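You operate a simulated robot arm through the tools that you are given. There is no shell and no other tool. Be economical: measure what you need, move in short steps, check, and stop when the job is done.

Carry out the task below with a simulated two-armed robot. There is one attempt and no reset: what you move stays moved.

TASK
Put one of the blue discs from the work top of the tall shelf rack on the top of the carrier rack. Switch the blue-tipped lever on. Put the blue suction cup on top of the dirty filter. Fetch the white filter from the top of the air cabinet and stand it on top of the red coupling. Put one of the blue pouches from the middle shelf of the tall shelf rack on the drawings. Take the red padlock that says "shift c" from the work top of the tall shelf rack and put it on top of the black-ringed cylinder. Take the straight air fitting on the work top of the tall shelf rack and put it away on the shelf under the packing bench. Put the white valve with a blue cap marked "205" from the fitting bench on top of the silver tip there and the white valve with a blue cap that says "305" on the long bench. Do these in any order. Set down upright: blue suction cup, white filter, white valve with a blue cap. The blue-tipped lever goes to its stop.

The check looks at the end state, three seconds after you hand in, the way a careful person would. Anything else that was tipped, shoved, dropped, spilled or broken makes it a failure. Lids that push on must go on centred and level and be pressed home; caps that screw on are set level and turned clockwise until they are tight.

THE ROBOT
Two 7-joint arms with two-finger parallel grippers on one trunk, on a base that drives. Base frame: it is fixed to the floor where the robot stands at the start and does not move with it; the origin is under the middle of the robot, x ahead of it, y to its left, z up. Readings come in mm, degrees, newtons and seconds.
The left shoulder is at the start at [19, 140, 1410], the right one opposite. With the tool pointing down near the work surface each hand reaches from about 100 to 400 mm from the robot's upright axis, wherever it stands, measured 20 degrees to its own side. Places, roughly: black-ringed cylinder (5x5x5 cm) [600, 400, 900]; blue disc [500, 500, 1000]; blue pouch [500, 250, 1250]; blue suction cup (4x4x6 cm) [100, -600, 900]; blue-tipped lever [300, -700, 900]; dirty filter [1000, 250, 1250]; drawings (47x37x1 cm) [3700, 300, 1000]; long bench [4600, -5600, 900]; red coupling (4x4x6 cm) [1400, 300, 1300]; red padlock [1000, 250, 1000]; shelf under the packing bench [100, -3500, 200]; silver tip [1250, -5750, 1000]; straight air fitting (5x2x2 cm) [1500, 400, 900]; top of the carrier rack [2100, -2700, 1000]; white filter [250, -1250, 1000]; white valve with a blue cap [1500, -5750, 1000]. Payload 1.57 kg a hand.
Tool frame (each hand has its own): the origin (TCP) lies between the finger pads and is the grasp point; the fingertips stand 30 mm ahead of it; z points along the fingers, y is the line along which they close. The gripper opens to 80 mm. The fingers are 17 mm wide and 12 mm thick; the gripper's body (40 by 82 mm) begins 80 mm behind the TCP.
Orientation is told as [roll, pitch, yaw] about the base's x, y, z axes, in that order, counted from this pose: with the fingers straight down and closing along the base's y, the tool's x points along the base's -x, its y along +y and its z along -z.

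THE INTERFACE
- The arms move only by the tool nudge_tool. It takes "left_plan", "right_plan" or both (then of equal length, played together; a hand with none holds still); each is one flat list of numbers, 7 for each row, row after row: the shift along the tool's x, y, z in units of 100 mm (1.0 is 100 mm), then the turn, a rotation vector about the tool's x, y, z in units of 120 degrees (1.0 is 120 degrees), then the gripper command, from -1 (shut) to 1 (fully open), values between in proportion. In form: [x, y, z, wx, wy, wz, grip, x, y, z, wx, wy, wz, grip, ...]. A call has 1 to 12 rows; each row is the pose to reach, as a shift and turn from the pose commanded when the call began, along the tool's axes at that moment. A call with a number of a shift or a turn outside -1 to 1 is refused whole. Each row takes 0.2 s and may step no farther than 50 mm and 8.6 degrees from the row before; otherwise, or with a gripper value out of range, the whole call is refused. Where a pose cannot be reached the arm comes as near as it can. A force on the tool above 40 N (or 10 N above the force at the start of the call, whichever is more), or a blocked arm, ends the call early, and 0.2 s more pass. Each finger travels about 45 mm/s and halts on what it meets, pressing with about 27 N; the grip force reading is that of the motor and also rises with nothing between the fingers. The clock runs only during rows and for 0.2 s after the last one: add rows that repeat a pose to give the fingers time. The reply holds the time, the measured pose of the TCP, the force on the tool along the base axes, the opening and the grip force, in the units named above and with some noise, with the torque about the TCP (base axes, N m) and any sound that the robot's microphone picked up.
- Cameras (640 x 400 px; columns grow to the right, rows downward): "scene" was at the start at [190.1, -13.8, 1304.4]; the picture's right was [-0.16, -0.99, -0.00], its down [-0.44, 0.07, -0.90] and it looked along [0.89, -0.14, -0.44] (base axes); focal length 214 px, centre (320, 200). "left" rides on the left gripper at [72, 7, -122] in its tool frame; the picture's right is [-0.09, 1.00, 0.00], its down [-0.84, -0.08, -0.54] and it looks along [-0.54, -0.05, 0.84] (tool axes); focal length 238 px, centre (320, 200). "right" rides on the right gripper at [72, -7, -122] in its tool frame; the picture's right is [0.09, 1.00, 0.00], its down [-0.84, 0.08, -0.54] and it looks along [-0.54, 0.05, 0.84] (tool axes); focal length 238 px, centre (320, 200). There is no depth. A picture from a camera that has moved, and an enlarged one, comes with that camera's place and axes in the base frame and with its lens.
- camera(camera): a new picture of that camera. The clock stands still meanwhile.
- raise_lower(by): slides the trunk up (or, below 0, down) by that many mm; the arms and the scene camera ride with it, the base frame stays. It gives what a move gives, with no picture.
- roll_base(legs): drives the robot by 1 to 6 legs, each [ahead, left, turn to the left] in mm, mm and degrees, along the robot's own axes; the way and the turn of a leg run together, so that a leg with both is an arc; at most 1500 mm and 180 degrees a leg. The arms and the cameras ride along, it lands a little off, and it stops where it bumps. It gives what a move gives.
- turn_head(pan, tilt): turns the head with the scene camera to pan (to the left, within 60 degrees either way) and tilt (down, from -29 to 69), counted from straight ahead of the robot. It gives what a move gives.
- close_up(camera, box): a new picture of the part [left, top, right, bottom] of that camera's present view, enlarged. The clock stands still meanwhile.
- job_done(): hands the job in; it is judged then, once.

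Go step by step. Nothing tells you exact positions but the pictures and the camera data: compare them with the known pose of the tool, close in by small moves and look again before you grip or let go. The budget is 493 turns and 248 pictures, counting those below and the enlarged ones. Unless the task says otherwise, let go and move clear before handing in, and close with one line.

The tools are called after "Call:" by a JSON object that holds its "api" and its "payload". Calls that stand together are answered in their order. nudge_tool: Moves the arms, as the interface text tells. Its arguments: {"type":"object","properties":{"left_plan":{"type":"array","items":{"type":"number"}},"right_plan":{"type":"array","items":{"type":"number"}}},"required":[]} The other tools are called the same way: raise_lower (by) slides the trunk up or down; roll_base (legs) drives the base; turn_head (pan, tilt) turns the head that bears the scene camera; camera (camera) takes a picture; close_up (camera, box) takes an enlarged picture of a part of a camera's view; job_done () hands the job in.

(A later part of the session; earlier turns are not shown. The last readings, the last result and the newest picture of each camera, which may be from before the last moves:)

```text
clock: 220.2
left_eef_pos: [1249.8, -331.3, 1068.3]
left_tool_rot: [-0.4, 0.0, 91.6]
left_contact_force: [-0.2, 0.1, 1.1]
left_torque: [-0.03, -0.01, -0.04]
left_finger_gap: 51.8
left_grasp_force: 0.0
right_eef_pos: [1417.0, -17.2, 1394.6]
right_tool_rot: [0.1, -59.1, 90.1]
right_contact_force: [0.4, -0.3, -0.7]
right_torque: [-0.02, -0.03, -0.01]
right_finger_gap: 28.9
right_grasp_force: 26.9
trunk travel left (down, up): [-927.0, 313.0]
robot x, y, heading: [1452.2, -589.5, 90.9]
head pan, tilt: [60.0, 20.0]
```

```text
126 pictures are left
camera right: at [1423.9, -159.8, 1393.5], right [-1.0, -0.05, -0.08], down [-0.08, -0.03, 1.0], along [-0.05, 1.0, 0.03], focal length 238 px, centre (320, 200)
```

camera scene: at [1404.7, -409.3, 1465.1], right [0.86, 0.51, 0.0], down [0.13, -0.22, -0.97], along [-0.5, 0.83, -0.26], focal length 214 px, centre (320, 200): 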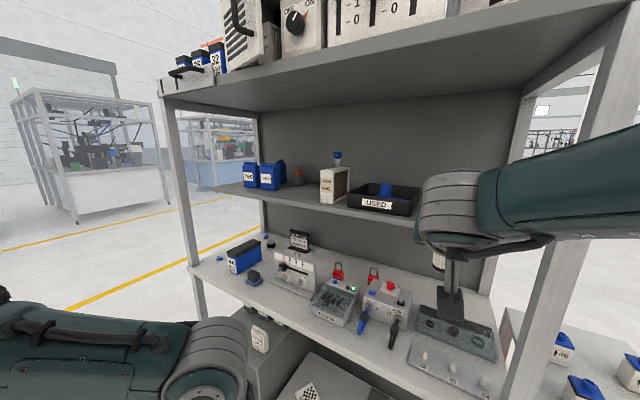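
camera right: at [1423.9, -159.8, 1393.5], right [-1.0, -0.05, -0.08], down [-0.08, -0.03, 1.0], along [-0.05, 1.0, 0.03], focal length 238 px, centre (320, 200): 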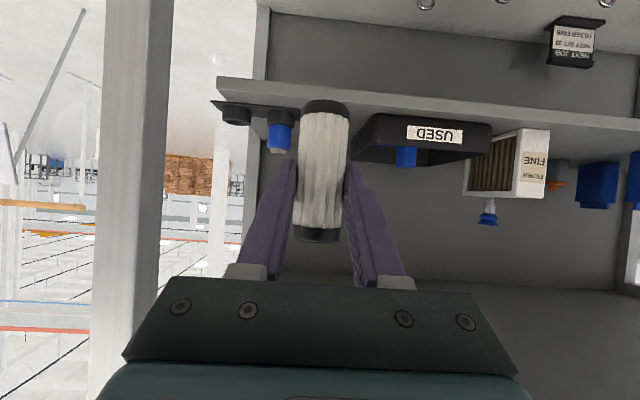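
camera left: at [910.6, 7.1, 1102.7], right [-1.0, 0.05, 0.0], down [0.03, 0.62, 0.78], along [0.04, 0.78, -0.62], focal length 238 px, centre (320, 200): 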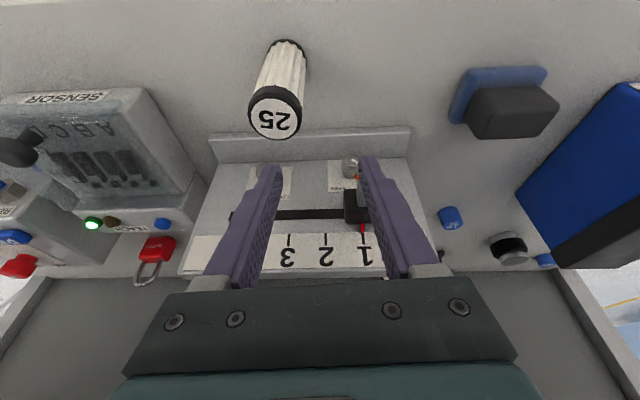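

Call:
{"api": "roll_base", "payload": {"legs": [[100, 60, 0]]}}

Call:
{"api": "camera", "payload": {"camera": "right"}}

```text
clock: 221.4
left_eef_pos: [1189.1, -233.0, 1067.7]
left_tool_rot: [-0.3, 0.0, 91.6]
left_contact_force: [-0.4, -0.7, -0.1]
left_torque: [-0.02, -0.01, -0.03]
left_finger_gap: 52.0
left_grasp_force: 0.1
right_eef_pos: [1355.6, 80.8, 1392.7]
right_tool_rot: [0.2, -59.1, 90.2]
right_contact_force: [0.9, -0.2, -1.1]
right_torque: [0.0, -0.03, 0.0]
right_finger_gap: 29.2
right_grasp_force: 27.7
trunk travel left (down, up): [-927.0, 313.0]
robot x, y, heading: [1392.6, -486.9, 91.0]
head pan, tilt: [60.0, 20.0]
```

```text
125 pictures are left
camera right: at [1362.3, -60.4, 1393.0], right [-1.0, -0.05, -0.08], down [-0.08, -0.03, 1.0], along [-0.05, 1.0, 0.03], focal length 238 px, centre (320, 200)
```

right: 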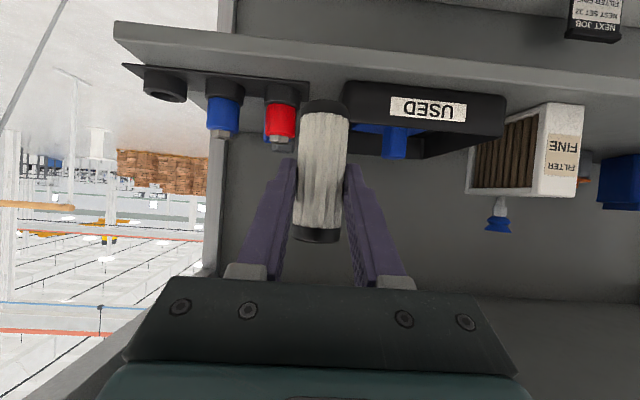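

Call:
{"api": "raise_lower", "payload": {"by": 22}}

Call:
{"api": "roll_base", "payload": {"legs": [[80, 0, 0]]}}

Call:
{"api": "close_up", "payload": {"camera": "right", "box": [120, 0, 400, 260]}}

```text
clock: 222.1
left_eef_pos: [1188.0, -233.0, 1090.5]
left_tool_rot: [-0.4, -0.1, 91.7]
left_contact_force: [0.2, 0.4, 0.9]
left_torque: [0.02, 0.0, -0.01]
left_finger_gap: 52.0
left_grasp_force: 0.0
right_eef_pos: [1355.3, 81.8, 1415.0]
right_tool_rot: [0.0, -59.1, 90.3]
right_contact_force: [0.0, -0.4, -0.3]
right_torque: [-0.02, -0.01, 0.0]
right_finger_gap: 29.0
right_grasp_force: 27.1
trunk travel left (down, up): [-949.0, 291.0]
robot x, y, heading: [1389.6, -485.6, 90.9]
head pan, tilt: [60.0, 20.0]
```

```text
clock: 223.2
left_eef_pos: [1187.4, -155.2, 1090.1]
left_tool_rot: [-0.5, -0.2, 91.6]
left_contact_force: [-0.8, -0.1, -0.3]
left_torque: [0.01, -0.02, 0.03]
left_finger_gap: 52.1
left_grasp_force: 0.1
right_eef_pos: [1353.5, 160.6, 1415.0]
right_tool_rot: [0.1, -58.9, 90.2]
right_contact_force: [0.0, -0.6, -0.5]
right_torque: [-0.02, 0.04, -0.02]
right_finger_gap: 29.2
right_grasp_force: 27.2
trunk travel left (down, up): [-949.0, 291.0]
robot x, y, heading: [1390.9, -410.7, 90.8]
head pan, tilt: [60.0, 20.0]
```

```text
1.54 times, centred on (260, 130) of right
camera zoom: at [1361.2, 19.3, 1414.9], right [-1.0, -0.05, -0.08], down [-0.08, -0.03, 1.0], along [-0.05, 1.0, 0.03], focal length 367 px, centre (412, 308)
```

zoom: 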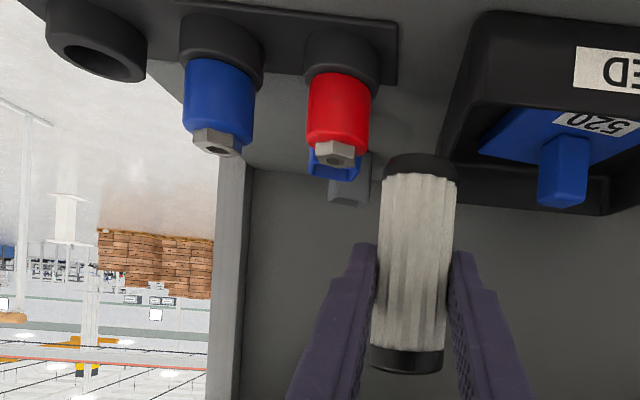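

Call:
{"api": "roll_base", "payload": {"legs": [[75, -46, 0]]}}

Call:
{"api": "close_up", "payload": {"camera": "right", "box": [180, 0, 460, 260]}}

```text
clock: 224.2
left_eef_pos: [1231.8, -77.8, 1090.3]
left_tool_rot: [-0.4, 0.0, 91.6]
left_contact_force: [0.7, -0.2, 0.2]
left_torque: [0.02, 0.0, 0.0]
left_finger_gap: 52.1
left_grasp_force: 0.0
right_eef_pos: [1397.2, 236.1, 1413.7]
right_tool_rot: [0.1, -59.0, 90.2]
right_contact_force: [-0.4, -0.2, -0.2]
right_torque: [-0.03, 0.01, 0.01]
right_finger_gap: 29.0
right_grasp_force: 27.0
trunk travel left (down, up): [-949.0, 291.0]
robot x, y, heading: [1437.5, -334.3, 90.8]
head pan, tilt: [60.0, 20.0]
```

```text
1.54 times, centred on (320, 130) of right
camera zoom: at [1405.4, 94.7, 1414.9], right [-1.0, -0.05, -0.08], down [-0.08, -0.03, 1.0], along [-0.05, 1.0, 0.03], focal length 367 px, centre (320, 308)
```

zoom: 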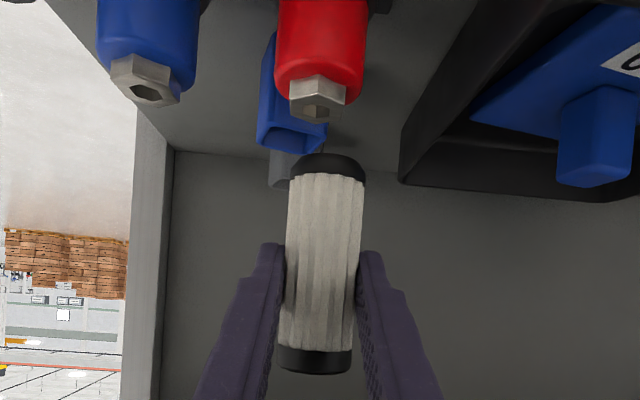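

Call:
{"api": "roll_base", "payload": {"legs": [[35, 0, 0]]}}

Call:
{"api": "close_up", "payload": {"camera": "right", "box": [180, 0, 460, 260]}}

```text
clock: 225.1
left_eef_pos: [1230.7, -43.0, 1090.8]
left_tool_rot: [-0.4, 0.0, 91.6]
left_contact_force: [0.6, 0.9, -0.9]
left_torque: [0.01, -0.06, -0.01]
left_finger_gap: 52.1
left_grasp_force: 0.0
right_eef_pos: [1398.8, 271.9, 1413.3]
right_tool_rot: [0.0, -58.9, 90.1]
right_contact_force: [0.4, 0.1, -0.8]
right_torque: [0.0, -0.01, 0.01]
right_finger_gap: 29.2
right_grasp_force: 26.7
trunk travel left (down, up): [-949.0, 291.0]
robot x, y, heading: [1437.2, -300.9, 91.2]
head pan, tilt: [60.0, 20.0]
```

```text
1.54 times, centred on (320, 130) of right
camera zoom: at [1404.9, 129.7, 1414.8], right [-1.0, -0.05, -0.08], down [-0.08, -0.03, 1.0], along [-0.05, 1.0, 0.03], focal length 367 px, centre (320, 308)
```

zoom: 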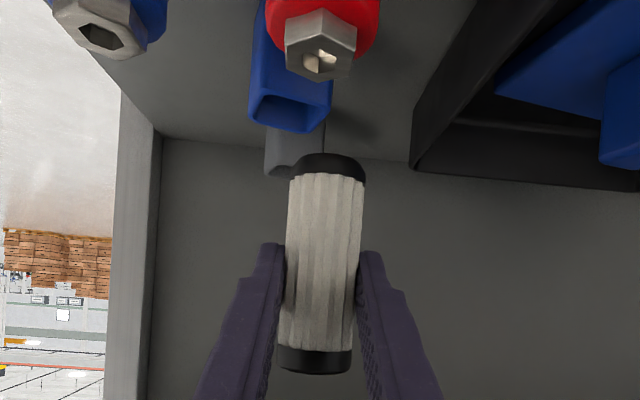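

The coupling's hex top is at about (1405,270,1325). I shift 6 mm to +x and lower onto it.

Call:
{"api": "nudge_tool", "payload": {"right_plan": [0, -0.03, 0, 0, 0, 0, -1, 0, -0.06, 0, 0, 0, 0, -1]}}

Call:
{"api": "raise_lower", "payload": {"by": -25}}

Call:
{"api": "close_up", "payload": {"camera": "right", "box": [180, 0, 460, 260]}}

```text
clock: 225.7
left_eef_pos: [1230.5, -44.1, 1090.2]
left_tool_rot: [-0.4, 0.0, 91.6]
left_contact_force: [-0.3, -0.1, -0.2]
left_torque: [0.04, -0.02, 0.03]
left_finger_gap: 52.1
left_grasp_force: 0.0
right_eef_pos: [1404.1, 271.3, 1413.8]
right_tool_rot: [0.1, -59.0, 90.1]
right_contact_force: [-0.4, 0.2, -1.4]
right_torque: [0.0, 0.0, -0.01]
right_finger_gap: 28.8
right_grasp_force: 27.3
trunk travel left (down, up): [-949.0, 291.0]
robot x, y, heading: [1431.9, -297.5, 90.9]
head pan, tilt: [60.0, 20.0]
```

```text
clock: 226.4
left_eef_pos: [1231.3, -44.0, 1063.6]
left_tool_rot: [-0.4, 0.1, 91.6]
left_contact_force: [0.1, 0.3, -0.5]
left_torque: [0.04, 0.01, 0.0]
left_finger_gap: 51.7
left_grasp_force: 0.1
right_eef_pos: [1403.0, 270.9, 1388.7]
right_tool_rot: [0.1, -59.1, 90.2]
right_contact_force: [-0.9, -0.4, -0.8]
right_torque: [-0.03, 0.01, -0.04]
right_finger_gap: 29.1
right_grasp_force: 26.7
trunk travel left (down, up): [-924.0, 316.0]
robot x, y, heading: [1435.7, -302.3, 90.9]
head pan, tilt: [60.0, 20.0]
```

```text
1.54 times, centred on (320, 130) of right
camera zoom: at [1410.8, 129.7, 1389.5], right [-1.0, -0.05, -0.08], down [-0.08, -0.03, 1.0], along [-0.05, 1.0, 0.03], focal length 367 px, centre (320, 308)
```

zoom: 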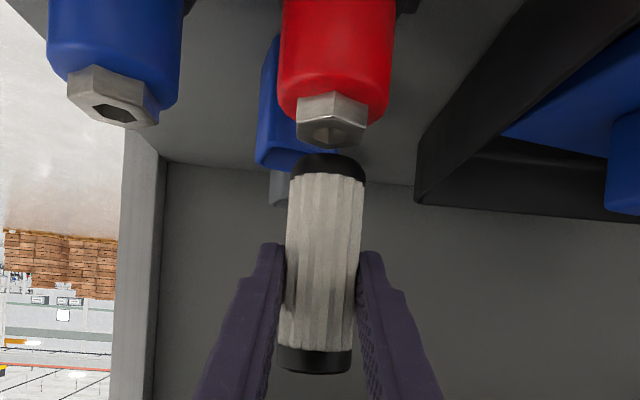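

Call:
{"api": "raise_lower", "payload": {"by": -8}}

Call:
{"api": "raise_lower", "payload": {"by": -4}}

Call:
{"api": "close_up", "payload": {"camera": "right", "box": [180, 0, 460, 260]}}

```text
clock: 227.0
left_eef_pos: [1231.4, -42.9, 1056.4]
left_tool_rot: [-0.4, 0.0, 91.6]
left_contact_force: [-0.2, -0.2, -0.4]
left_torque: [-0.03, -0.02, 0.02]
left_finger_gap: 51.9
left_grasp_force: 0.1
right_eef_pos: [1403.7, 271.1, 1380.2]
right_tool_rot: [0.0, -59.0, 90.2]
right_contact_force: [-0.7, 0.3, -0.5]
right_torque: [-0.01, 0.04, -0.02]
right_finger_gap: 29.0
right_grasp_force: 26.7
trunk travel left (down, up): [-916.0, 324.0]
robot x, y, heading: [1436.7, -301.2, 91.2]
head pan, tilt: [60.0, 20.0]
```

```text
clock: 227.5
left_eef_pos: [1230.7, -43.4, 1053.2]
left_tool_rot: [-0.4, 0.0, 91.6]
left_contact_force: [0.6, -0.1, -0.7]
left_torque: [0.05, 0.0, -0.03]
left_finger_gap: 52.2
left_grasp_force: 0.0
right_eef_pos: [1403.2, 272.7, 1376.4]
right_tool_rot: [0.2, -59.1, 90.2]
right_contact_force: [-0.9, -0.2, -0.1]
right_torque: [0.02, -0.03, -0.03]
right_finger_gap: 29.1
right_grasp_force: 27.1
trunk travel left (down, up): [-912.0, 328.0]
robot x, y, heading: [1437.5, -299.0, 91.1]
head pan, tilt: [60.0, 20.0]
```

```text
1.54 times, centred on (320, 130) of right
camera zoom: at [1410.8, 129.6, 1377.4], right [-1.0, -0.05, -0.08], down [-0.08, -0.03, 1.0], along [-0.05, 1.0, 0.03], focal length 367 px, centre (320, 308)
```

zoom: 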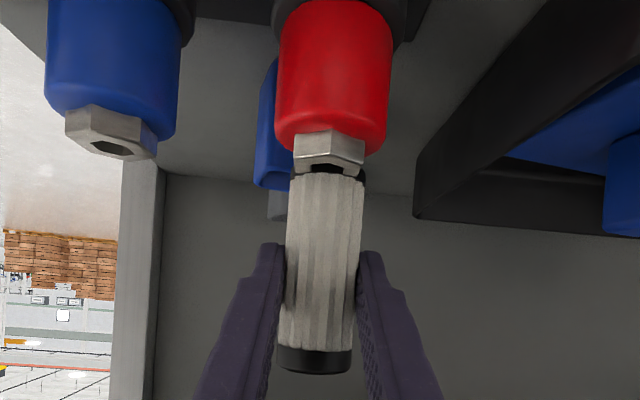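

The hex occludes the filter's foot, so the filter is behind it: the coupling's centre is nearer, about y≈247, with its top about z=1336. I rise, pull back 25 mm and recheck.

Call:
{"api": "raise_lower", "payload": {"by": 25}}

Call:
{"api": "roll_base", "payload": {"legs": [[-24, 0, 0]]}}

Call:
{"api": "close_up", "payload": {"camera": "right", "box": [180, 0, 460, 260]}}

```text
clock: 228.2
left_eef_pos: [1231.6, -44.5, 1079.1]
left_tool_rot: [-0.4, 0.0, 91.6]
left_contact_force: [0.2, 0.4, -0.4]
left_torque: [-0.01, -0.01, 0.01]
left_finger_gap: 51.8
left_grasp_force: 0.1
right_eef_pos: [1404.6, 272.2, 1400.8]
right_tool_rot: [0.1, -59.1, 90.1]
right_contact_force: [0.1, 0.7, -0.5]
right_torque: [-0.01, -0.02, 0.0]
right_finger_gap: 29.2
right_grasp_force: 27.1
trunk travel left (down, up): [-937.0, 303.0]
robot x, y, heading: [1434.2, -295.2, 90.9]
head pan, tilt: [60.0, 20.0]
```

```text
clock: 229.0
left_eef_pos: [1231.9, -67.8, 1078.7]
left_tool_rot: [-0.4, 0.0, 91.5]
left_contact_force: [0.4, -0.5, -0.9]
left_torque: [-0.01, -0.03, 0.04]
left_finger_gap: 52.0
left_grasp_force: 0.1
right_eef_pos: [1405.1, 246.9, 1402.4]
right_tool_rot: [0.1, -58.9, 90.2]
right_contact_force: [-0.3, 0.4, -0.2]
right_torque: [0.02, -0.01, 0.01]
right_finger_gap: 29.2
right_grasp_force: 26.7
trunk travel left (down, up): [-937.0, 303.0]
robot x, y, heading: [1432.8, -318.9, 91.1]
head pan, tilt: [60.0, 20.0]
```

```text
1.54 times, centred on (320, 130) of right
camera zoom: at [1411.2, 105.8, 1402.5], right [-1.0, -0.05, -0.08], down [-0.08, -0.03, 1.0], along [-0.05, 1.0, 0.03], focal length 367 px, centre (320, 308)
```

zoom: 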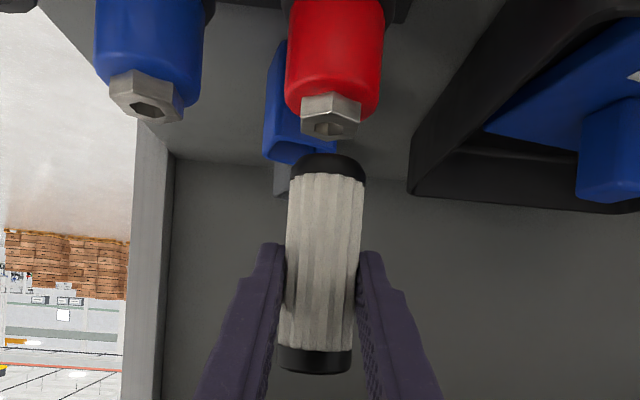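

Now the scale change puts the coupling centre right at y≈247. I lower step by step.

Call:
{"api": "raise_lower", "payload": {"by": -11}}

Call:
{"api": "raise_lower", "payload": {"by": -4}}

Call:
{"api": "raise_lower", "payload": {"by": -3}}

Call:
{"api": "close_up", "payload": {"camera": "right", "box": [180, 0, 460, 260]}}

```text
clock: 229.6
left_eef_pos: [1231.0, -67.0, 1068.0]
left_tool_rot: [-0.4, 0.0, 91.5]
left_contact_force: [-0.1, -0.2, 0.8]
left_torque: [0.01, 0.0, 0.02]
left_finger_gap: 52.0
left_grasp_force: 0.1
right_eef_pos: [1404.2, 247.4, 1391.1]
right_tool_rot: [0.1, -59.0, 90.0]
right_contact_force: [-1.0, -0.7, 0.1]
right_torque: [0.01, 0.0, -0.01]
right_finger_gap: 29.0
right_grasp_force: 27.2
trunk travel left (down, up): [-926.0, 314.0]
robot x, y, heading: [1434.8, -322.5, 90.8]
head pan, tilt: [60.0, 20.0]
```

```text
clock: 230.2
left_eef_pos: [1231.5, -67.6, 1063.4]
left_tool_rot: [-0.5, 0.0, 91.6]
left_contact_force: [0.0, 0.2, -0.6]
left_torque: [-0.01, -0.02, -0.01]
left_finger_gap: 52.0
left_grasp_force: 0.1
right_eef_pos: [1404.7, 247.4, 1386.5]
right_tool_rot: [0.2, -58.9, 90.3]
right_contact_force: [0.1, -0.3, 0.2]
right_torque: [-0.02, 0.0, -0.04]
right_finger_gap: 29.1
right_grasp_force: 27.5
trunk travel left (down, up): [-922.0, 318.0]
robot x, y, heading: [1437.4, -322.8, 90.4]
head pan, tilt: [60.0, 20.0]
```

```text
clock: 230.7
left_eef_pos: [1231.4, -66.9, 1060.2]
left_tool_rot: [-0.4, 0.0, 91.6]
left_contact_force: [0.3, 0.0, 0.5]
left_torque: [0.0, 0.0, 0.02]
left_finger_gap: 51.9
left_grasp_force: 0.1
right_eef_pos: [1403.6, 247.1, 1384.1]
right_tool_rot: [0.0, -59.0, 90.2]
right_contact_force: [-0.2, 0.0, -0.5]
right_torque: [0.0, -0.03, -0.01]
right_finger_gap: 29.2
right_grasp_force: 27.5
trunk travel left (down, up): [-919.0, 321.0]
robot x, y, heading: [1436.9, -323.3, 90.5]
head pan, tilt: [60.0, 20.0]
```

```text
1.54 times, centred on (320, 130) of right
camera zoom: at [1411.2, 105.8, 1384.5], right [-1.0, -0.05, -0.08], down [-0.08, -0.03, 1.0], along [-0.05, 1.0, 0.03], focal length 367 px, centre (320, 308)
```

zoom: 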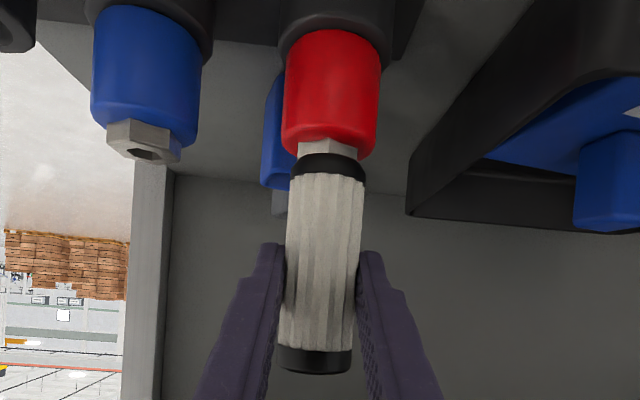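

Call:
{"api": "raise_lower", "payload": {"by": -3}}

Call:
{"api": "raise_lower", "payload": {"by": -3}}

```text
clock: 231.2
left_eef_pos: [1231.8, -67.6, 1056.8]
left_tool_rot: [-0.4, 0.0, 91.6]
left_contact_force: [-0.3, 0.0, -0.5]
left_torque: [0.0, 0.01, 0.02]
left_finger_gap: 52.1
left_grasp_force: 0.0
right_eef_pos: [1403.3, 246.9, 1379.9]
right_tool_rot: [0.1, -59.0, 90.1]
right_contact_force: [-1.2, 0.5, -0.4]
right_torque: [-0.01, -0.02, -0.03]
right_finger_gap: 28.9
right_grasp_force: 27.0
trunk travel left (down, up): [-916.0, 324.0]
robot x, y, heading: [1432.4, -327.6, 90.8]
head pan, tilt: [60.0, 20.0]
```

```text
clock: 231.7
left_eef_pos: [1231.4, -67.2, 1055.2]
left_tool_rot: [-0.4, 0.0, 91.7]
left_contact_force: [-0.4, 0.3, 0.2]
left_torque: [-0.03, 0.01, -0.03]
left_finger_gap: 52.0
left_grasp_force: 0.1
right_eef_pos: [1404.4, 247.0, 1378.6]
right_tool_rot: [0.0, -59.0, 90.1]
right_contact_force: [1.0, 0.2, 0.2]
right_torque: [-0.02, -0.05, -0.02]
right_finger_gap: 29.0
right_grasp_force: 26.4
trunk travel left (down, up): [-913.0, 327.0]
robot x, y, heading: [1438.0, -323.1, 90.9]
head pan, tilt: [60.0, 20.0]
```

Call:
{"api": "raise_lower", "payload": {"by": -3}}

Call:
{"api": "close_up", "payload": {"camera": "right", "box": [180, 0, 460, 260]}}

```text
clock: 232.2
left_eef_pos: [1231.4, -67.2, 1052.0]
left_tool_rot: [-0.3, -0.2, 91.6]
left_contact_force: [0.6, -0.7, -0.5]
left_torque: [-0.04, 0.03, -0.02]
left_finger_gap: 51.9
left_grasp_force: 0.0
right_eef_pos: [1404.3, 248.1, 1377.2]
right_tool_rot: [0.1, -59.2, 90.0]
right_contact_force: [0.3, -2.3, 7.7]
right_torque: [-0.01, 0.01, -0.01]
right_finger_gap: 29.1
right_grasp_force: 26.7
trunk travel left (down, up): [-910.0, 330.0]
robot x, y, heading: [1431.3, -321.8, 90.7]
head pan, tilt: [60.0, 20.0]
```

```text
1.54 times, centred on (320, 130) of right
camera zoom: at [1411.2, 106.5, 1376.7], right [-1.0, -0.05, -0.08], down [-0.08, -0.04, 1.0], along [-0.05, 1.0, 0.03], focal length 367 px, centre (320, 308)
```

zoom: 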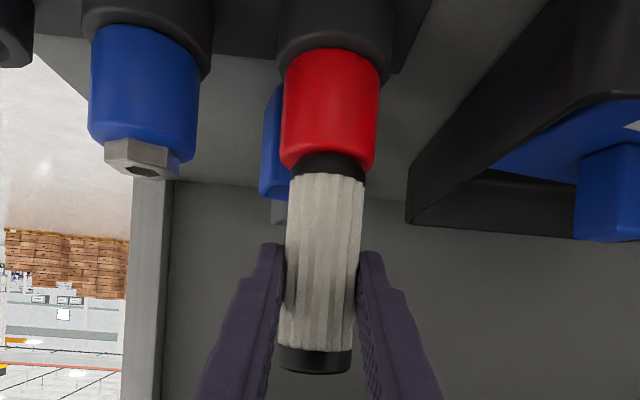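

Contact at about 8 N with the filter centred. I release gently and check.

Call:
{"api": "nudge_tool", "payload": {"right_plan": [0, 0, 0, 0, 0, 0, -0.2, 0, 0, 0, 0, 0, 0, -0.1, 0, 0, 0, 0, 0, 0, 0.1, 0, 0, 0, 0, 0, 0, 0.25, 0, 0, 0, 0, 0, 0, 0.25]}}

Call:
{"api": "close_up", "payload": {"camera": "right", "box": [180, 0, 460, 260]}}

```text
clock: 233.4
left_eef_pos: [1230.3, -67.9, 1051.2]
left_tool_rot: [-0.4, 0.0, 91.6]
left_contact_force: [0.1, 0.0, -0.3]
left_torque: [0.01, -0.03, -0.02]
left_finger_gap: 52.1
left_grasp_force: 0.0
right_eef_pos: [1404.6, 247.6, 1375.2]
right_tool_rot: [0.1, -59.1, 90.2]
right_contact_force: [0.3, -0.4, -0.8]
right_torque: [-0.02, -0.01, 0.03]
right_finger_gap: 50.1
right_grasp_force: 0.0
trunk travel left (down, up): [-910.0, 330.0]
robot x, y, heading: [1436.4, -320.8, 90.8]
head pan, tilt: [60.0, 20.0]
```

```text
1.54 times, centred on (320, 130) of right
camera zoom: at [1411.3, 105.8, 1375.6], right [-1.0, -0.05, -0.08], down [-0.08, -0.03, 1.0], along [-0.05, 1.0, 0.03], focal length 367 px, centre (320, 308)
```

zoom: 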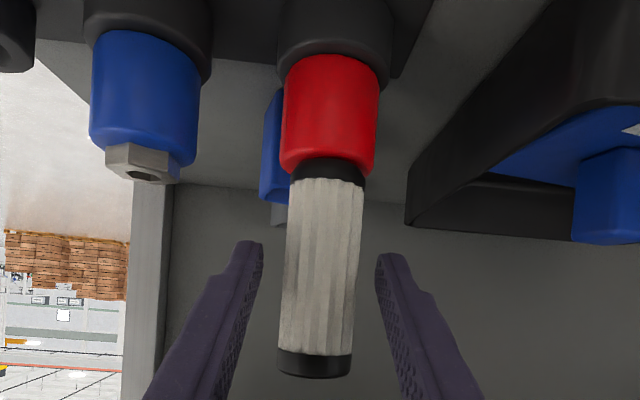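

The white filter stands on the red coupling. I back out and look at the padlocks on the work top.

Call:
{"api": "roll_base", "payload": {"legs": [[-270, 0, 0], [0, 330, 0]]}}

Call:
{"api": "turn_head", "payload": {"pan": 10, "tilt": 30}}

Call:
{"api": "camera", "payload": {"camera": "scene"}}

```text
clock: 237.1
left_eef_pos: [907.3, -343.1, 1050.8]
left_tool_rot: [-0.4, -0.1, 91.3]
left_contact_force: [-0.3, -0.6, 0.0]
left_torque: [-0.02, -0.03, -0.02]
left_finger_gap: 52.1
left_grasp_force: 0.1
right_eef_pos: [1080.3, -28.2, 1375.5]
right_tool_rot: [0.1, -59.0, 90.1]
right_contact_force: [0.0, -0.2, -0.3]
right_torque: [-0.01, 0.02, -0.01]
right_finger_gap: 50.1
right_grasp_force: 0.1
trunk travel left (down, up): [-910.0, 330.0]
robot x, y, heading: [1110.7, -597.7, 90.6]
head pan, tilt: [60.0, 20.0]
```

```text
clock: 238.3
left_eef_pos: [906.9, -341.6, 1051.0]
left_tool_rot: [-0.5, 0.0, 91.4]
left_contact_force: [-0.4, 0.2, 0.2]
left_torque: [-0.02, -0.01, 0.01]
left_finger_gap: 51.9
left_grasp_force: 0.0
right_eef_pos: [1080.1, -29.2, 1373.4]
right_tool_rot: [0.0, -59.0, 90.1]
right_contact_force: [0.1, 0.3, 0.4]
right_torque: [0.01, -0.01, 0.0]
right_finger_gap: 50.1
right_grasp_force: 0.1
trunk travel left (down, up): [-910.0, 330.0]
robot x, y, heading: [1106.3, -599.8, 90.7]
head pan, tilt: [10.0, 30.0]
```

```text
115 pictures are left
camera scene: at [1092.7, -410.6, 1424.0], right [0.98, 0.19, 0.0], down [0.09, -0.49, -0.87], along [-0.16, 0.85, -0.5], focal length 214 px, centre (320, 200)
```

scene: 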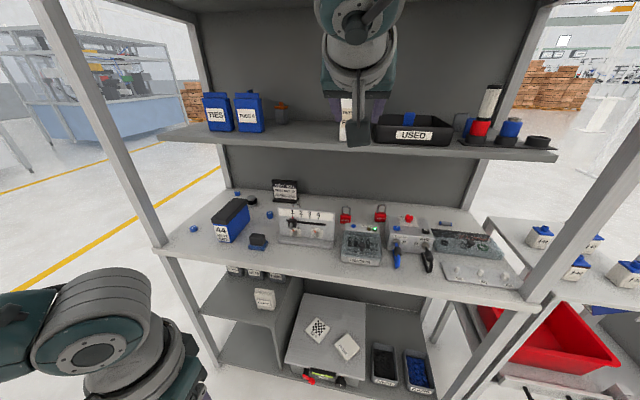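

Call:
{"api": "close_up", "payload": {"camera": "scene", "box": [240, 170, 480, 290]}}

```text
2.67 times, centred on (360, 230) of scene
camera zoom: at [1092.7, -410.6, 1424.0], right [0.98, 0.19, 0.0], down [0.09, -0.49, -0.87], along [-0.16, 0.85, -0.5], focal length 572 px, centre (213, 120)
```

zoom: 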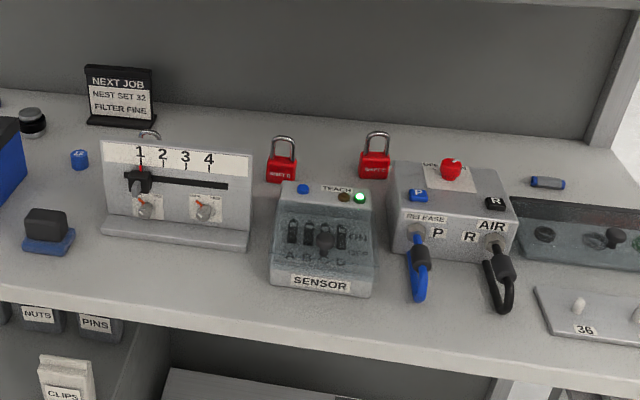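

Call:
{"api": "close_up", "payload": {"camera": "scene", "box": [335, 215, 391, 243]}}

Call:
{"api": "close_up", "payload": {"camera": "scene", "box": [185, 175, 345, 265]}}

```text
11.43 times, centred on (363, 229) of scene
camera zoom: at [1092.7, -410.6, 1424.0], right [0.98, 0.19, 0.0], down [0.09, -0.49, -0.87], along [-0.16, 0.85, -0.5], focal length 2451 px, centre (-171, -131)
```

zoom: 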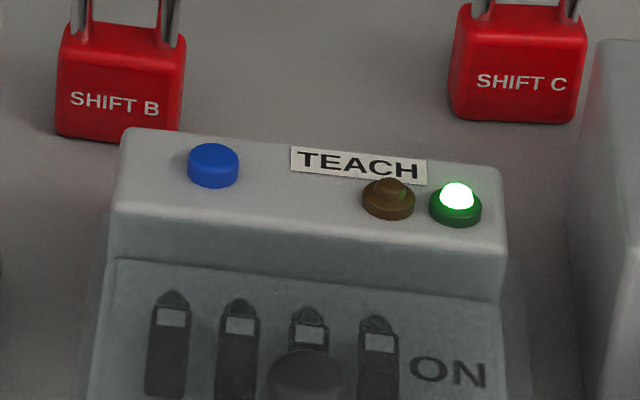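

```text
4.00 times, centred on (265, 220) of scene
camera zoom: at [1092.7, -410.6, 1424.0], right [0.98, 0.19, 0.0], down [0.09, -0.49, -0.87], along [-0.16, 0.85, -0.5], focal length 858 px, centre (540, 120)
```

zoom: 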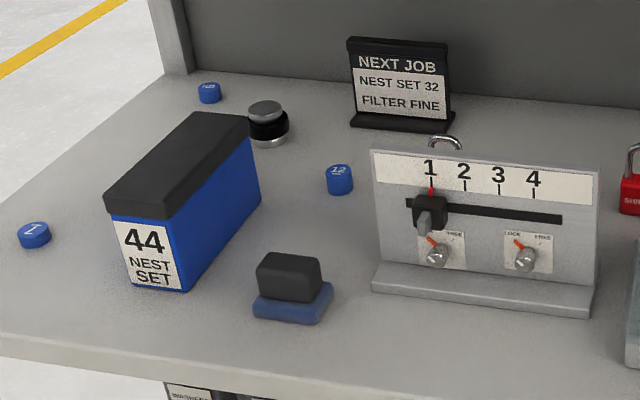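

"SHIFT C" is the right-hand padlock at about (1200,313). I reshape the right hand to a steeper angle (about -35°) so it can reach over the sensor box, and shift it to the right.

Call:
{"api": "nudge_tool", "payload": {"right_plan": [0.17, 0, 0.1, 0, 0.04, 0, 0.6, 0.34, 0, 0.2, 0, 0.08, 0, 0.9, 0.51, 0, 0.3, 0, 0.12, 0, 1, 0.68, 0, 0.4, 0, 0.16, 0, 1, 0.86, 0, 0.51, 0, 0.2, 0, 1]}}

Call:
{"api": "nudge_tool", "payload": {"right_plan": [0, -0.3, 0, 0, 0, 0, 1, 0, -0.6, 0, 0, 0, 0, 1, 0, -1, 0, 0, 0, 0, 1]}}

Call:
{"api": "raise_lower", "payload": {"by": -260}}

Call:
{"api": "roll_base", "payload": {"legs": [[200, -20, 0]]}}

Call:
{"api": "camera", "payload": {"camera": "right"}}

```text
clock: 239.5
left_eef_pos: [907.3, -342.7, 1052.6]
left_tool_rot: [-0.4, 0.0, 91.5]
left_contact_force: [0.4, 0.7, -0.1]
left_torque: [0.0, -0.01, 0.03]
left_finger_gap: 52.0
left_grasp_force: 0.1
right_eef_pos: [1094.5, -48.3, 1282.3]
right_tool_rot: [0.1, -36.6, 90.0]
right_contact_force: [-0.2, 0.1, -0.9]
right_torque: [0.0, 0.0, 0.02]
right_finger_gap: 80.1
right_grasp_force: 0.1
right hand out of reach, approached as far as the arm can: row 4, 5
trunk travel left (down, up): [-910.0, 330.0]
robot x, y, heading: [1111.9, -600.5, 90.6]
head pan, tilt: [10.0, 30.0]
```

```text
clock: 240.3
left_eef_pos: [907.0, -343.0, 1051.8]
left_tool_rot: [-0.4, 0.0, 91.4]
left_contact_force: [0.3, -0.8, 0.3]
left_torque: [-0.02, 0.01, 0.06]
left_finger_gap: 52.3
left_grasp_force: 0.0
right_eef_pos: [1193.1, -47.4, 1283.1]
right_tool_rot: [0.1, -35.1, 90.1]
right_contact_force: [-0.2, 0.8, 0.0]
right_torque: [-0.02, 0.0, 0.0]
right_finger_gap: 79.9
right_grasp_force: 0.1
trunk travel left (down, up): [-910.0, 330.0]
robot x, y, heading: [1112.7, -600.0, 91.1]
head pan, tilt: [10.0, 30.0]
```

```text
clock: 243.0
left_eef_pos: [906.0, -342.6, 791.2]
left_tool_rot: [-0.4, 0.0, 91.5]
left_contact_force: [0.8, -0.1, 0.0]
left_torque: [-0.01, 0.01, 0.0]
left_finger_gap: 51.7
left_grasp_force: 0.0
right_eef_pos: [1193.3, -47.8, 1021.9]
right_tool_rot: [0.1, -35.0, 90.1]
right_contact_force: [0.2, -0.3, 0.5]
right_torque: [0.0, -0.02, 0.0]
right_finger_gap: 80.0
right_grasp_force: 0.0
trunk travel left (down, up): [-650.0, 590.0]
robot x, y, heading: [1109.7, -596.0, 90.7]
head pan, tilt: [10.0, 30.0]
```

```text
clock: 244.6
left_eef_pos: [923.9, -145.7, 791.6]
left_tool_rot: [-0.3, 0.0, 91.6]
left_contact_force: [0.0, -0.4, 0.1]
left_torque: [-0.02, 0.03, -0.03]
left_finger_gap: 52.0
left_grasp_force: 0.0
right_eef_pos: [1210.7, 150.3, 1021.8]
right_tool_rot: [0.1, -35.0, 90.1]
right_contact_force: [-0.9, 0.1, 0.3]
right_torque: [-0.01, 0.0, -0.03]
right_finger_gap: 79.9
right_grasp_force: 0.1
trunk travel left (down, up): [-650.0, 590.0]
robot x, y, heading: [1129.0, -400.4, 90.9]
head pan, tilt: [10.0, 30.0]
```

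```text
111 pictures are left
camera right: at [1216.7, 21.1, 1079.6], right [-1.0, -0.08, -0.05], down [-0.08, 0.37, 0.92], along [-0.05, 0.92, -0.38], focal length 238 px, centre (320, 200)
```

right: 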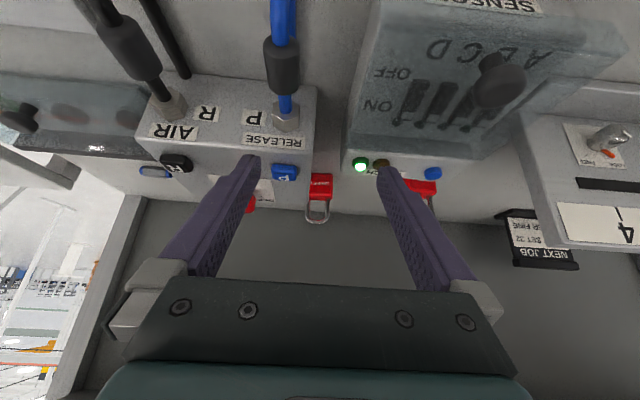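

Call:
{"api": "roll_base", "payload": {"legs": [[72, 9, 0]]}}

Call:
{"api": "raise_lower", "payload": {"by": -46}}

Call:
{"api": "roll_base", "payload": {"legs": [[60, 0, 0]]}}

Call:
{"api": "camera", "payload": {"camera": "right"}}

```text
clock: 245.6
left_eef_pos: [913.8, -73.1, 790.5]
left_tool_rot: [-0.3, -0.1, 91.6]
left_contact_force: [-0.5, -0.4, -0.2]
left_torque: [0.01, -0.01, 0.04]
left_finger_gap: 52.1
left_grasp_force: 0.0
right_eef_pos: [1199.6, 223.0, 1020.7]
right_tool_rot: [0.2, -34.9, 90.3]
right_contact_force: [-0.2, 0.2, 0.6]
right_torque: [0.03, -0.01, 0.0]
right_finger_gap: 80.1
right_grasp_force: 0.0
trunk travel left (down, up): [-650.0, 590.0]
robot x, y, heading: [1118.3, -327.6, 91.0]
head pan, tilt: [10.0, 30.0]
```

```text
clock: 246.1
left_eef_pos: [913.1, -74.4, 770.2]
left_tool_rot: [-0.4, 0.0, 91.4]
left_contact_force: [-0.3, 0.4, 0.4]
left_torque: [-0.02, -0.04, 0.01]
left_finger_gap: 52.0
left_grasp_force: 0.1
right_eef_pos: [1199.2, 222.0, 1004.0]
right_tool_rot: [-0.1, -35.1, 90.1]
right_contact_force: [0.4, -5.7, 5.3]
right_torque: [-0.09, -0.28, -0.22]
right_finger_gap: 80.4
right_grasp_force: 0.0
trunk travel left (down, up): [-629.0, 611.0]
robot x, y, heading: [1118.5, -329.7, 90.7]
head pan, tilt: [10.0, 30.0]
stopped: the force on the tool passed its limit at 75 N (the readings are from after the stop); the commanded pose is now the measured one
```

```text
clock: 246.8
left_eef_pos: [912.5, -67.1, 771.2]
left_tool_rot: [-0.3, 0.1, 91.4]
left_contact_force: [0.7, -0.2, 0.3]
left_torque: [0.06, -0.01, 0.02]
left_finger_gap: 51.9
left_grasp_force: 0.1
right_eef_pos: [1197.3, 229.0, 1005.6]
right_tool_rot: [0.0, -35.1, 90.0]
right_contact_force: [-0.5, 0.3, 0.1]
right_torque: [-0.02, -0.03, 0.01]
right_finger_gap: 80.0
right_grasp_force: 0.0
trunk travel left (down, up): [-629.0, 611.0]
robot x, y, heading: [1117.7, -321.0, 90.8]
head pan, tilt: [10.0, 30.0]
stopped in leg 1: the force on the tool passed its limit at 126 N (the readings are from after the stop); the commanded pose is now the measured one
```

```text
110 pictures are left
camera right: at [1204.6, 99.3, 1064.5], right [-1.0, -0.08, -0.05], down [-0.08, 0.37, 0.93], along [-0.05, 0.93, -0.38], focal length 238 px, centre (320, 200)
```

right: 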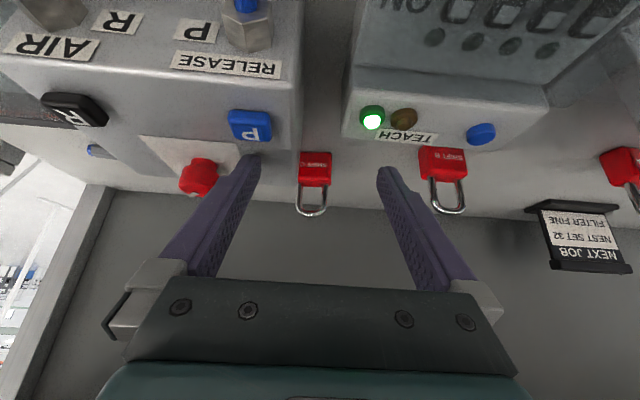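

A finger touched the box top. I rise, narrow the fingers, tilt to about -45°, and plan to take the lock by its shackle instead (lock at about (1202,340)).

Call:
{"api": "raise_lower", "payload": {"by": 30}}

Call:
{"api": "nudge_tool", "payload": {"right_plan": [0, -0.02, 0, 0, -0.04, 0, 0.4, 0, -0.05, 0, 0, -0.083, 0, 0.12, 0, -0.05, 0, 0, -0.083, 0, 0.12]}}

Call:
{"api": "camera", "payload": {"camera": "right"}}

```text
clock: 247.6
left_eef_pos: [914.1, -66.0, 800.2]
left_tool_rot: [-0.2, 0.0, 91.5]
left_contact_force: [-0.5, -0.1, 0.3]
left_torque: [0.03, -0.01, 0.01]
left_finger_gap: 52.0
left_grasp_force: 0.1
right_eef_pos: [1198.2, 227.7, 1035.9]
right_tool_rot: [-0.1, -35.2, 90.0]
right_contact_force: [0.4, -0.5, 0.3]
right_torque: [-0.01, 0.01, 0.01]
right_finger_gap: 80.1
right_grasp_force: 0.0
trunk travel left (down, up): [-659.0, 581.0]
robot x, y, heading: [1116.1, -324.7, 91.0]
head pan, tilt: [10.0, 30.0]
```

```text
clock: 248.4
left_eef_pos: [914.5, -67.4, 800.4]
left_tool_rot: [-0.3, 0.0, 91.6]
left_contact_force: [0.6, -0.3, 1.0]
left_torque: [0.01, 0.03, -0.02]
left_finger_gap: 52.0
left_grasp_force: 0.1
right_eef_pos: [1203.0, 228.3, 1036.3]
right_tool_rot: [0.1, -45.1, 89.9]
right_contact_force: [0.0, -0.1, 0.8]
right_torque: [-0.03, -0.01, 0.0]
right_finger_gap: 44.6
right_grasp_force: 0.1
trunk travel left (down, up): [-659.0, 581.0]
robot x, y, heading: [1117.1, -322.8, 90.9]
head pan, tilt: [10.0, 30.0]
```

```text
109 pictures are left
camera right: at [1209.4, 91.2, 1071.3], right [-1.0, -0.07, -0.06], down [-0.08, 0.2, 0.98], along [-0.05, 0.98, -0.21], focal length 238 px, centre (320, 200)
```

right: 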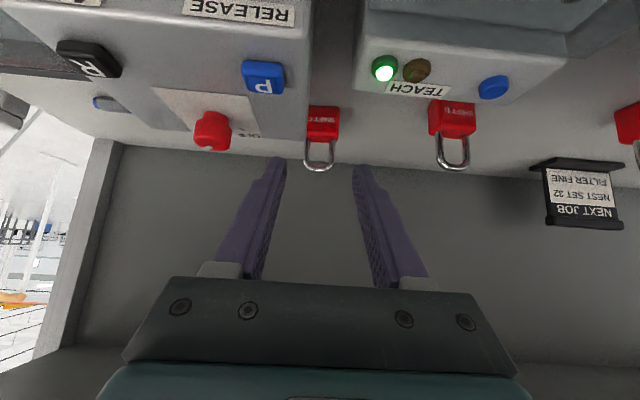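

Call:
{"api": "roll_base", "payload": {"legs": [[45, 0, 0]]}}

Call:
{"api": "raise_lower", "payload": {"by": -46}}

Call:
{"api": "roll_base", "payload": {"legs": [[36, 3, 0]]}}

Call:
{"api": "camera", "payload": {"camera": "right"}}

```text
clock: 249.3
left_eef_pos: [913.7, -22.0, 800.5]
left_tool_rot: [-0.3, 0.0, 91.5]
left_contact_force: [1.2, 0.9, 0.2]
left_torque: [0.0, -0.03, -0.02]
left_finger_gap: 51.9
left_grasp_force: 0.1
right_eef_pos: [1202.2, 273.6, 1036.0]
right_tool_rot: [0.1, -45.3, 90.0]
right_contact_force: [-0.9, 0.0, 0.0]
right_torque: [0.0, -0.02, -0.01]
right_finger_gap: 44.7
right_grasp_force: 0.0
trunk travel left (down, up): [-659.0, 581.0]
robot x, y, heading: [1114.1, -275.7, 91.0]
head pan, tilt: [10.0, 30.0]
```

```text
clock: 250.0
left_eef_pos: [912.3, -22.2, 761.6]
left_tool_rot: [-0.2, 0.1, 91.5]
left_contact_force: [-0.4, 0.9, 0.3]
left_torque: [-0.04, 0.01, 0.01]
left_finger_gap: 51.9
left_grasp_force: 0.0
right_eef_pos: [1200.7, 273.3, 1003.3]
right_tool_rot: [0.2, -45.3, 89.9]
right_contact_force: [1.1, -4.1, 4.4]
right_torque: [-0.04, -0.17, -0.15]
right_finger_gap: 45.5
right_grasp_force: 0.2
trunk travel left (down, up): [-621.0, 619.0]
robot x, y, heading: [1113.3, -275.7, 90.7]
head pan, tilt: [10.0, 30.0]
stopped: the force on the tool passed its limit at 61 N (the readings are from after the stop); the commanded pose is now the measured one
```

```text
clock: 250.9
left_eef_pos: [911.0, -5.5, 760.0]
left_tool_rot: [-0.3, 1.4, 90.9]
left_contact_force: [-1.0, -5.0, -0.3]
left_torque: [0.67, -0.15, -0.05]
left_finger_gap: 52.2
left_grasp_force: 0.1
right_eef_pos: [1197.3, 301.0, 1000.1]
right_tool_rot: [0.3, -45.3, 90.0]
right_contact_force: [-0.9, -0.8, 0.0]
right_torque: [-0.02, 0.0, -0.01]
right_finger_gap: 45.0
right_grasp_force: 0.0
trunk travel left (down, up): [-621.0, 619.0]
robot x, y, heading: [1114.8, -252.0, 91.1]
head pan, tilt: [10.0, 30.0]
stopped in leg 1: the force on the tool passed its limit at 93 N (the readings are from after the stop); the commanded pose is now the measured one
```

```text
108 pictures are left
camera right: at [1204.8, 163.1, 1035.0], right [-1.0, -0.07, -0.06], down [-0.08, 0.2, 0.98], along [-0.05, 0.98, -0.21], focal length 238 px, centre (320, 200)
```

right: 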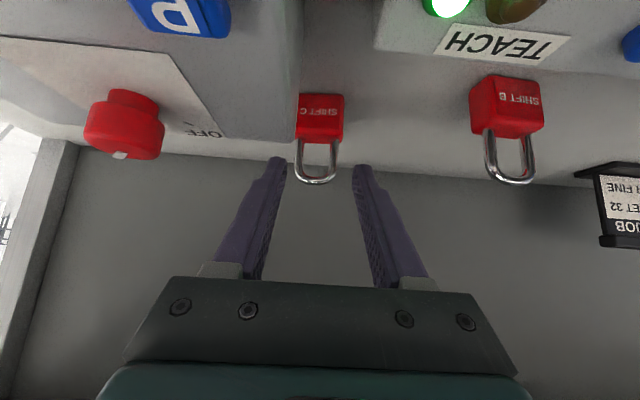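

Call:
{"api": "nudge_tool", "payload": {"left_plan": [0.3, 0, -0.2, 0, 0, 0, 0.3, 0.6, 0, -0.4, 0, 0, 0, 0.3, 0.9, 0, -0.6, 0, 0, 0, 0.3]}}

Call:
{"api": "raise_lower", "payload": {"by": 14}}

Call:
{"api": "nudge_tool", "payload": {"right_plan": [-0.07, -0.01, 0.07, 0, 0, 0, 0.12, -0.14, -0.02, 0.14, 0, 0, 0, 0.12, -0.24, -0.03, 0.26, 0, 0, 0, 0.12]}}

Call:
{"api": "camera", "payload": {"camera": "right"}}

```text
clock: 251.7
left_eef_pos: [911.8, -92.1, 821.9]
left_tool_rot: [-0.5, 1.1, 91.1]
left_contact_force: [0.2, -1.1, 0.3]
left_torque: [-0.03, 0.02, 0.01]
left_finger_gap: 52.1
left_grasp_force: 0.0
right_eef_pos: [1197.8, 301.2, 1000.7]
right_tool_rot: [0.3, -45.5, 90.0]
right_contact_force: [0.4, -0.4, -0.5]
right_torque: [0.03, 0.03, -0.04]
right_finger_gap: 44.7
right_grasp_force: 0.1
trunk travel left (down, up): [-621.0, 619.0]
robot x, y, heading: [1115.5, -248.3, 90.9]
head pan, tilt: [10.0, 30.0]
```

```text
clock: 252.3
left_eef_pos: [913.1, -91.9, 835.4]
left_tool_rot: [-0.5, 1.2, 91.0]
left_contact_force: [-1.0, -1.3, 0.1]
left_torque: [0.0, 0.01, 0.01]
left_finger_gap: 52.1
left_grasp_force: 0.1
right_eef_pos: [1198.6, 302.0, 1016.4]
right_tool_rot: [0.2, -45.3, 90.1]
right_contact_force: [0.2, -0.2, -1.1]
right_torque: [-0.01, 0.03, 0.02]
right_finger_gap: 44.6
right_grasp_force: 0.1
trunk travel left (down, up): [-635.0, 605.0]
robot x, y, heading: [1116.0, -247.4, 90.8]
head pan, tilt: [10.0, 30.0]
```

```text
clock: 253.1
left_eef_pos: [912.6, -92.0, 836.1]
left_tool_rot: [-0.5, 1.2, 91.0]
left_contact_force: [-0.1, 0.4, -0.5]
left_torque: [-0.01, 0.01, 0.0]
left_finger_gap: 52.2
left_grasp_force: 0.0
right_eef_pos: [1201.5, 337.4, 1015.1]
right_tool_rot: [0.1, -45.3, 90.1]
right_contact_force: [-0.2, -1.3, -0.1]
right_torque: [0.0, 0.0, -0.01]
right_finger_gap: 45.1
right_grasp_force: 0.0
trunk travel left (down, up): [-635.0, 605.0]
robot x, y, heading: [1116.3, -245.3, 90.9]
head pan, tilt: [10.0, 30.0]
```

```text
107 pictures are left
camera right: at [1208.2, 200.1, 1048.9], right [-1.0, -0.07, -0.06], down [-0.08, 0.2, 0.98], along [-0.05, 0.98, -0.21], focal length 238 px, centre (320, 200)
```

right: 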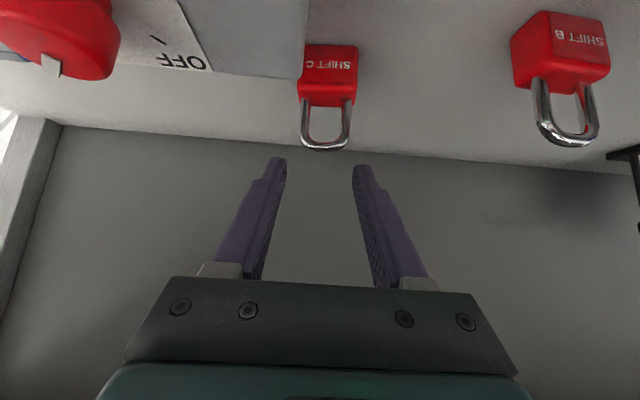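

Call:
{"api": "raise_lower", "payload": {"by": -22}}

Call:
{"api": "camera", "payload": {"camera": "right"}}

```text
clock: 253.8
left_eef_pos: [912.9, -92.2, 813.6]
left_tool_rot: [-0.5, 1.2, 91.0]
left_contact_force: [0.0, 0.8, 0.3]
left_torque: [0.02, 0.01, 0.01]
left_finger_gap: 51.9
left_grasp_force: 0.0
right_eef_pos: [1200.8, 338.1, 992.5]
right_tool_rot: [0.1, -45.4, 89.9]
right_contact_force: [-0.1, 0.3, 0.0]
right_torque: [0.0, -0.02, 0.02]
right_finger_gap: 44.8
right_grasp_force: 0.1
trunk travel left (down, up): [-613.0, 627.0]
robot x, y, heading: [1117.1, -247.8, 90.9]
head pan, tilt: [10.0, 30.0]
```

```text
106 pictures are left
camera right: at [1208.1, 200.0, 1026.9], right [-1.0, -0.07, -0.06], down [-0.08, 0.2, 0.98], along [-0.05, 0.98, -0.21], focal length 238 px, centre (320, 200)
```

right: 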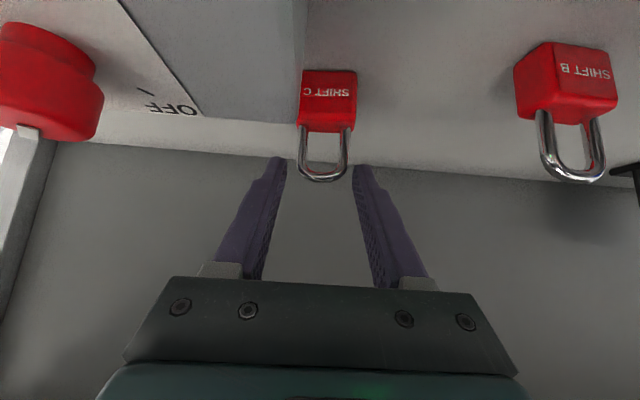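

Call:
{"api": "nudge_tool", "payload": {"right_plan": [0, -0.01, 0.07, 0, 0, 0, 0.12, 0, -0.01, 0.13, 0, 0, 0, 0.12, 0, -0.01, 0.13, 0, 0, 0, -0.3, 0, -0.01, 0.13, 0, 0, 0, -1, 0, -0.01, 0.13, 0, 0, 0, -1]}}

Call:
{"api": "camera", "payload": {"camera": "right"}}

```text
clock: 255.0
left_eef_pos: [913.3, -92.4, 813.9]
left_tool_rot: [-0.4, 1.2, 91.0]
left_contact_force: [0.3, 0.4, -0.3]
left_torque: [0.01, -0.03, 0.0]
left_finger_gap: 51.9
left_grasp_force: 0.1
right_eef_pos: [1202.5, 347.1, 984.1]
right_tool_rot: [0.2, -45.4, 89.9]
right_contact_force: [-1.2, 0.0, 1.3]
right_torque: [0.02, 0.07, 0.02]
right_finger_gap: 35.3
right_grasp_force: 27.6
trunk travel left (down, up): [-613.0, 627.0]
robot x, y, heading: [1115.0, -245.6, 90.8]
head pan, tilt: [10.0, 30.0]
```

```text
105 pictures are left
camera right: at [1208.8, 209.3, 1017.8], right [-1.0, -0.07, -0.06], down [-0.08, 0.2, 0.98], along [-0.05, 0.98, -0.21], focal length 238 px, centre (320, 200)
```

right: 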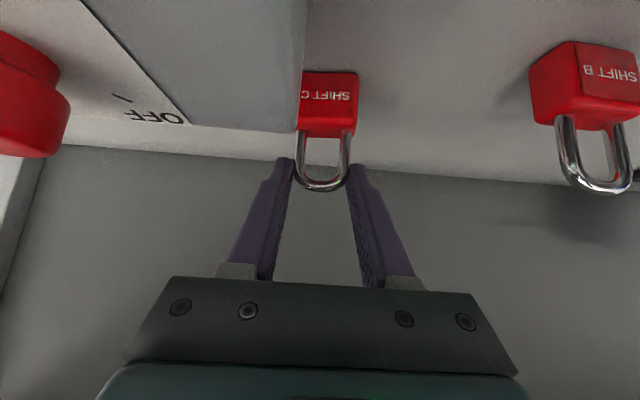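

Gripped the shackle. I lift a little, tilt the hand flatter to stay under the middle shelf, then lift above the boxes.

Call:
{"api": "raise_lower", "payload": {"by": 26}}

Call:
{"api": "nudge_tool", "payload": {"right_plan": [-0.05, 0, -0.05, 0, -0.05, 0, -1, -0.1, 0, -0.15, 0, -0.1, 0, -1, -0.15, 0, -0.25, 0, -0.14, 0, -1]}}

Call:
{"api": "raise_lower", "payload": {"by": 45}}

Call:
{"api": "camera", "payload": {"camera": "right"}}

```text
clock: 255.7
left_eef_pos: [912.9, -92.5, 839.9]
left_tool_rot: [-0.5, 1.2, 91.0]
left_contact_force: [0.6, -0.2, -0.2]
left_torque: [-0.01, 0.0, -0.01]
left_finger_gap: 51.8
left_grasp_force: 0.0
right_eef_pos: [1202.6, 344.9, 1010.4]
right_tool_rot: [0.0, -45.4, 90.0]
right_contact_force: [0.8, -0.4, -1.0]
right_torque: [0.01, 0.01, 0.01]
right_finger_gap: 35.3
right_grasp_force: 26.9
trunk travel left (down, up): [-639.0, 601.0]
robot x, y, heading: [1112.9, -250.3, 91.0]
head pan, tilt: [10.0, 30.0]
```

```text
clock: 256.5
left_eef_pos: [912.9, -92.9, 839.9]
left_tool_rot: [-0.4, 1.2, 91.0]
left_contact_force: [-0.1, 0.2, 1.1]
left_torque: [0.02, 0.01, 0.01]
left_finger_gap: 52.0
left_grasp_force: 0.0
right_eef_pos: [1202.7, 339.7, 1037.7]
right_tool_rot: [0.4, -62.3, 89.7]
right_contact_force: [-0.6, -0.5, -0.7]
right_torque: [-0.02, 0.03, -0.02]
right_finger_gap: 35.7
right_grasp_force: 27.2
trunk travel left (down, up): [-639.0, 601.0]
robot x, y, heading: [1115.7, -248.5, 90.8]
head pan, tilt: [10.0, 30.0]
```

```text
clock: 257.4
left_eef_pos: [913.3, -92.6, 885.1]
left_tool_rot: [-0.4, 1.2, 91.0]
left_contact_force: [-1.1, -0.2, -0.2]
left_torque: [-0.03, -0.03, -0.02]
left_finger_gap: 52.0
left_grasp_force: 0.1
right_eef_pos: [1202.6, 339.9, 1082.9]
right_tool_rot: [0.2, -62.2, 89.9]
right_contact_force: [-0.7, -0.5, 0.0]
right_torque: [-0.02, 0.0, 0.01]
right_finger_gap: 35.5
right_grasp_force: 27.0
trunk travel left (down, up): [-684.0, 556.0]
robot x, y, heading: [1110.3, -250.6, 90.9]
head pan, tilt: [10.0, 30.0]
```

```text
104 pictures are left
camera right: at [1209.4, 197.6, 1076.0], right [-1.0, -0.04, -0.08], down [-0.08, -0.09, 0.99], along [-0.05, 1.0, 0.09], focal length 238 px, centre (320, 200)
```

right: 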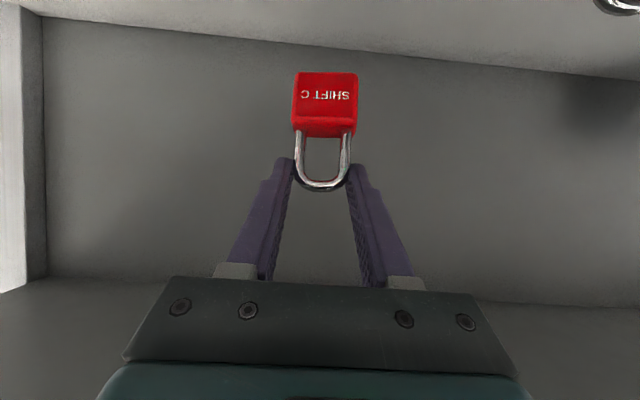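

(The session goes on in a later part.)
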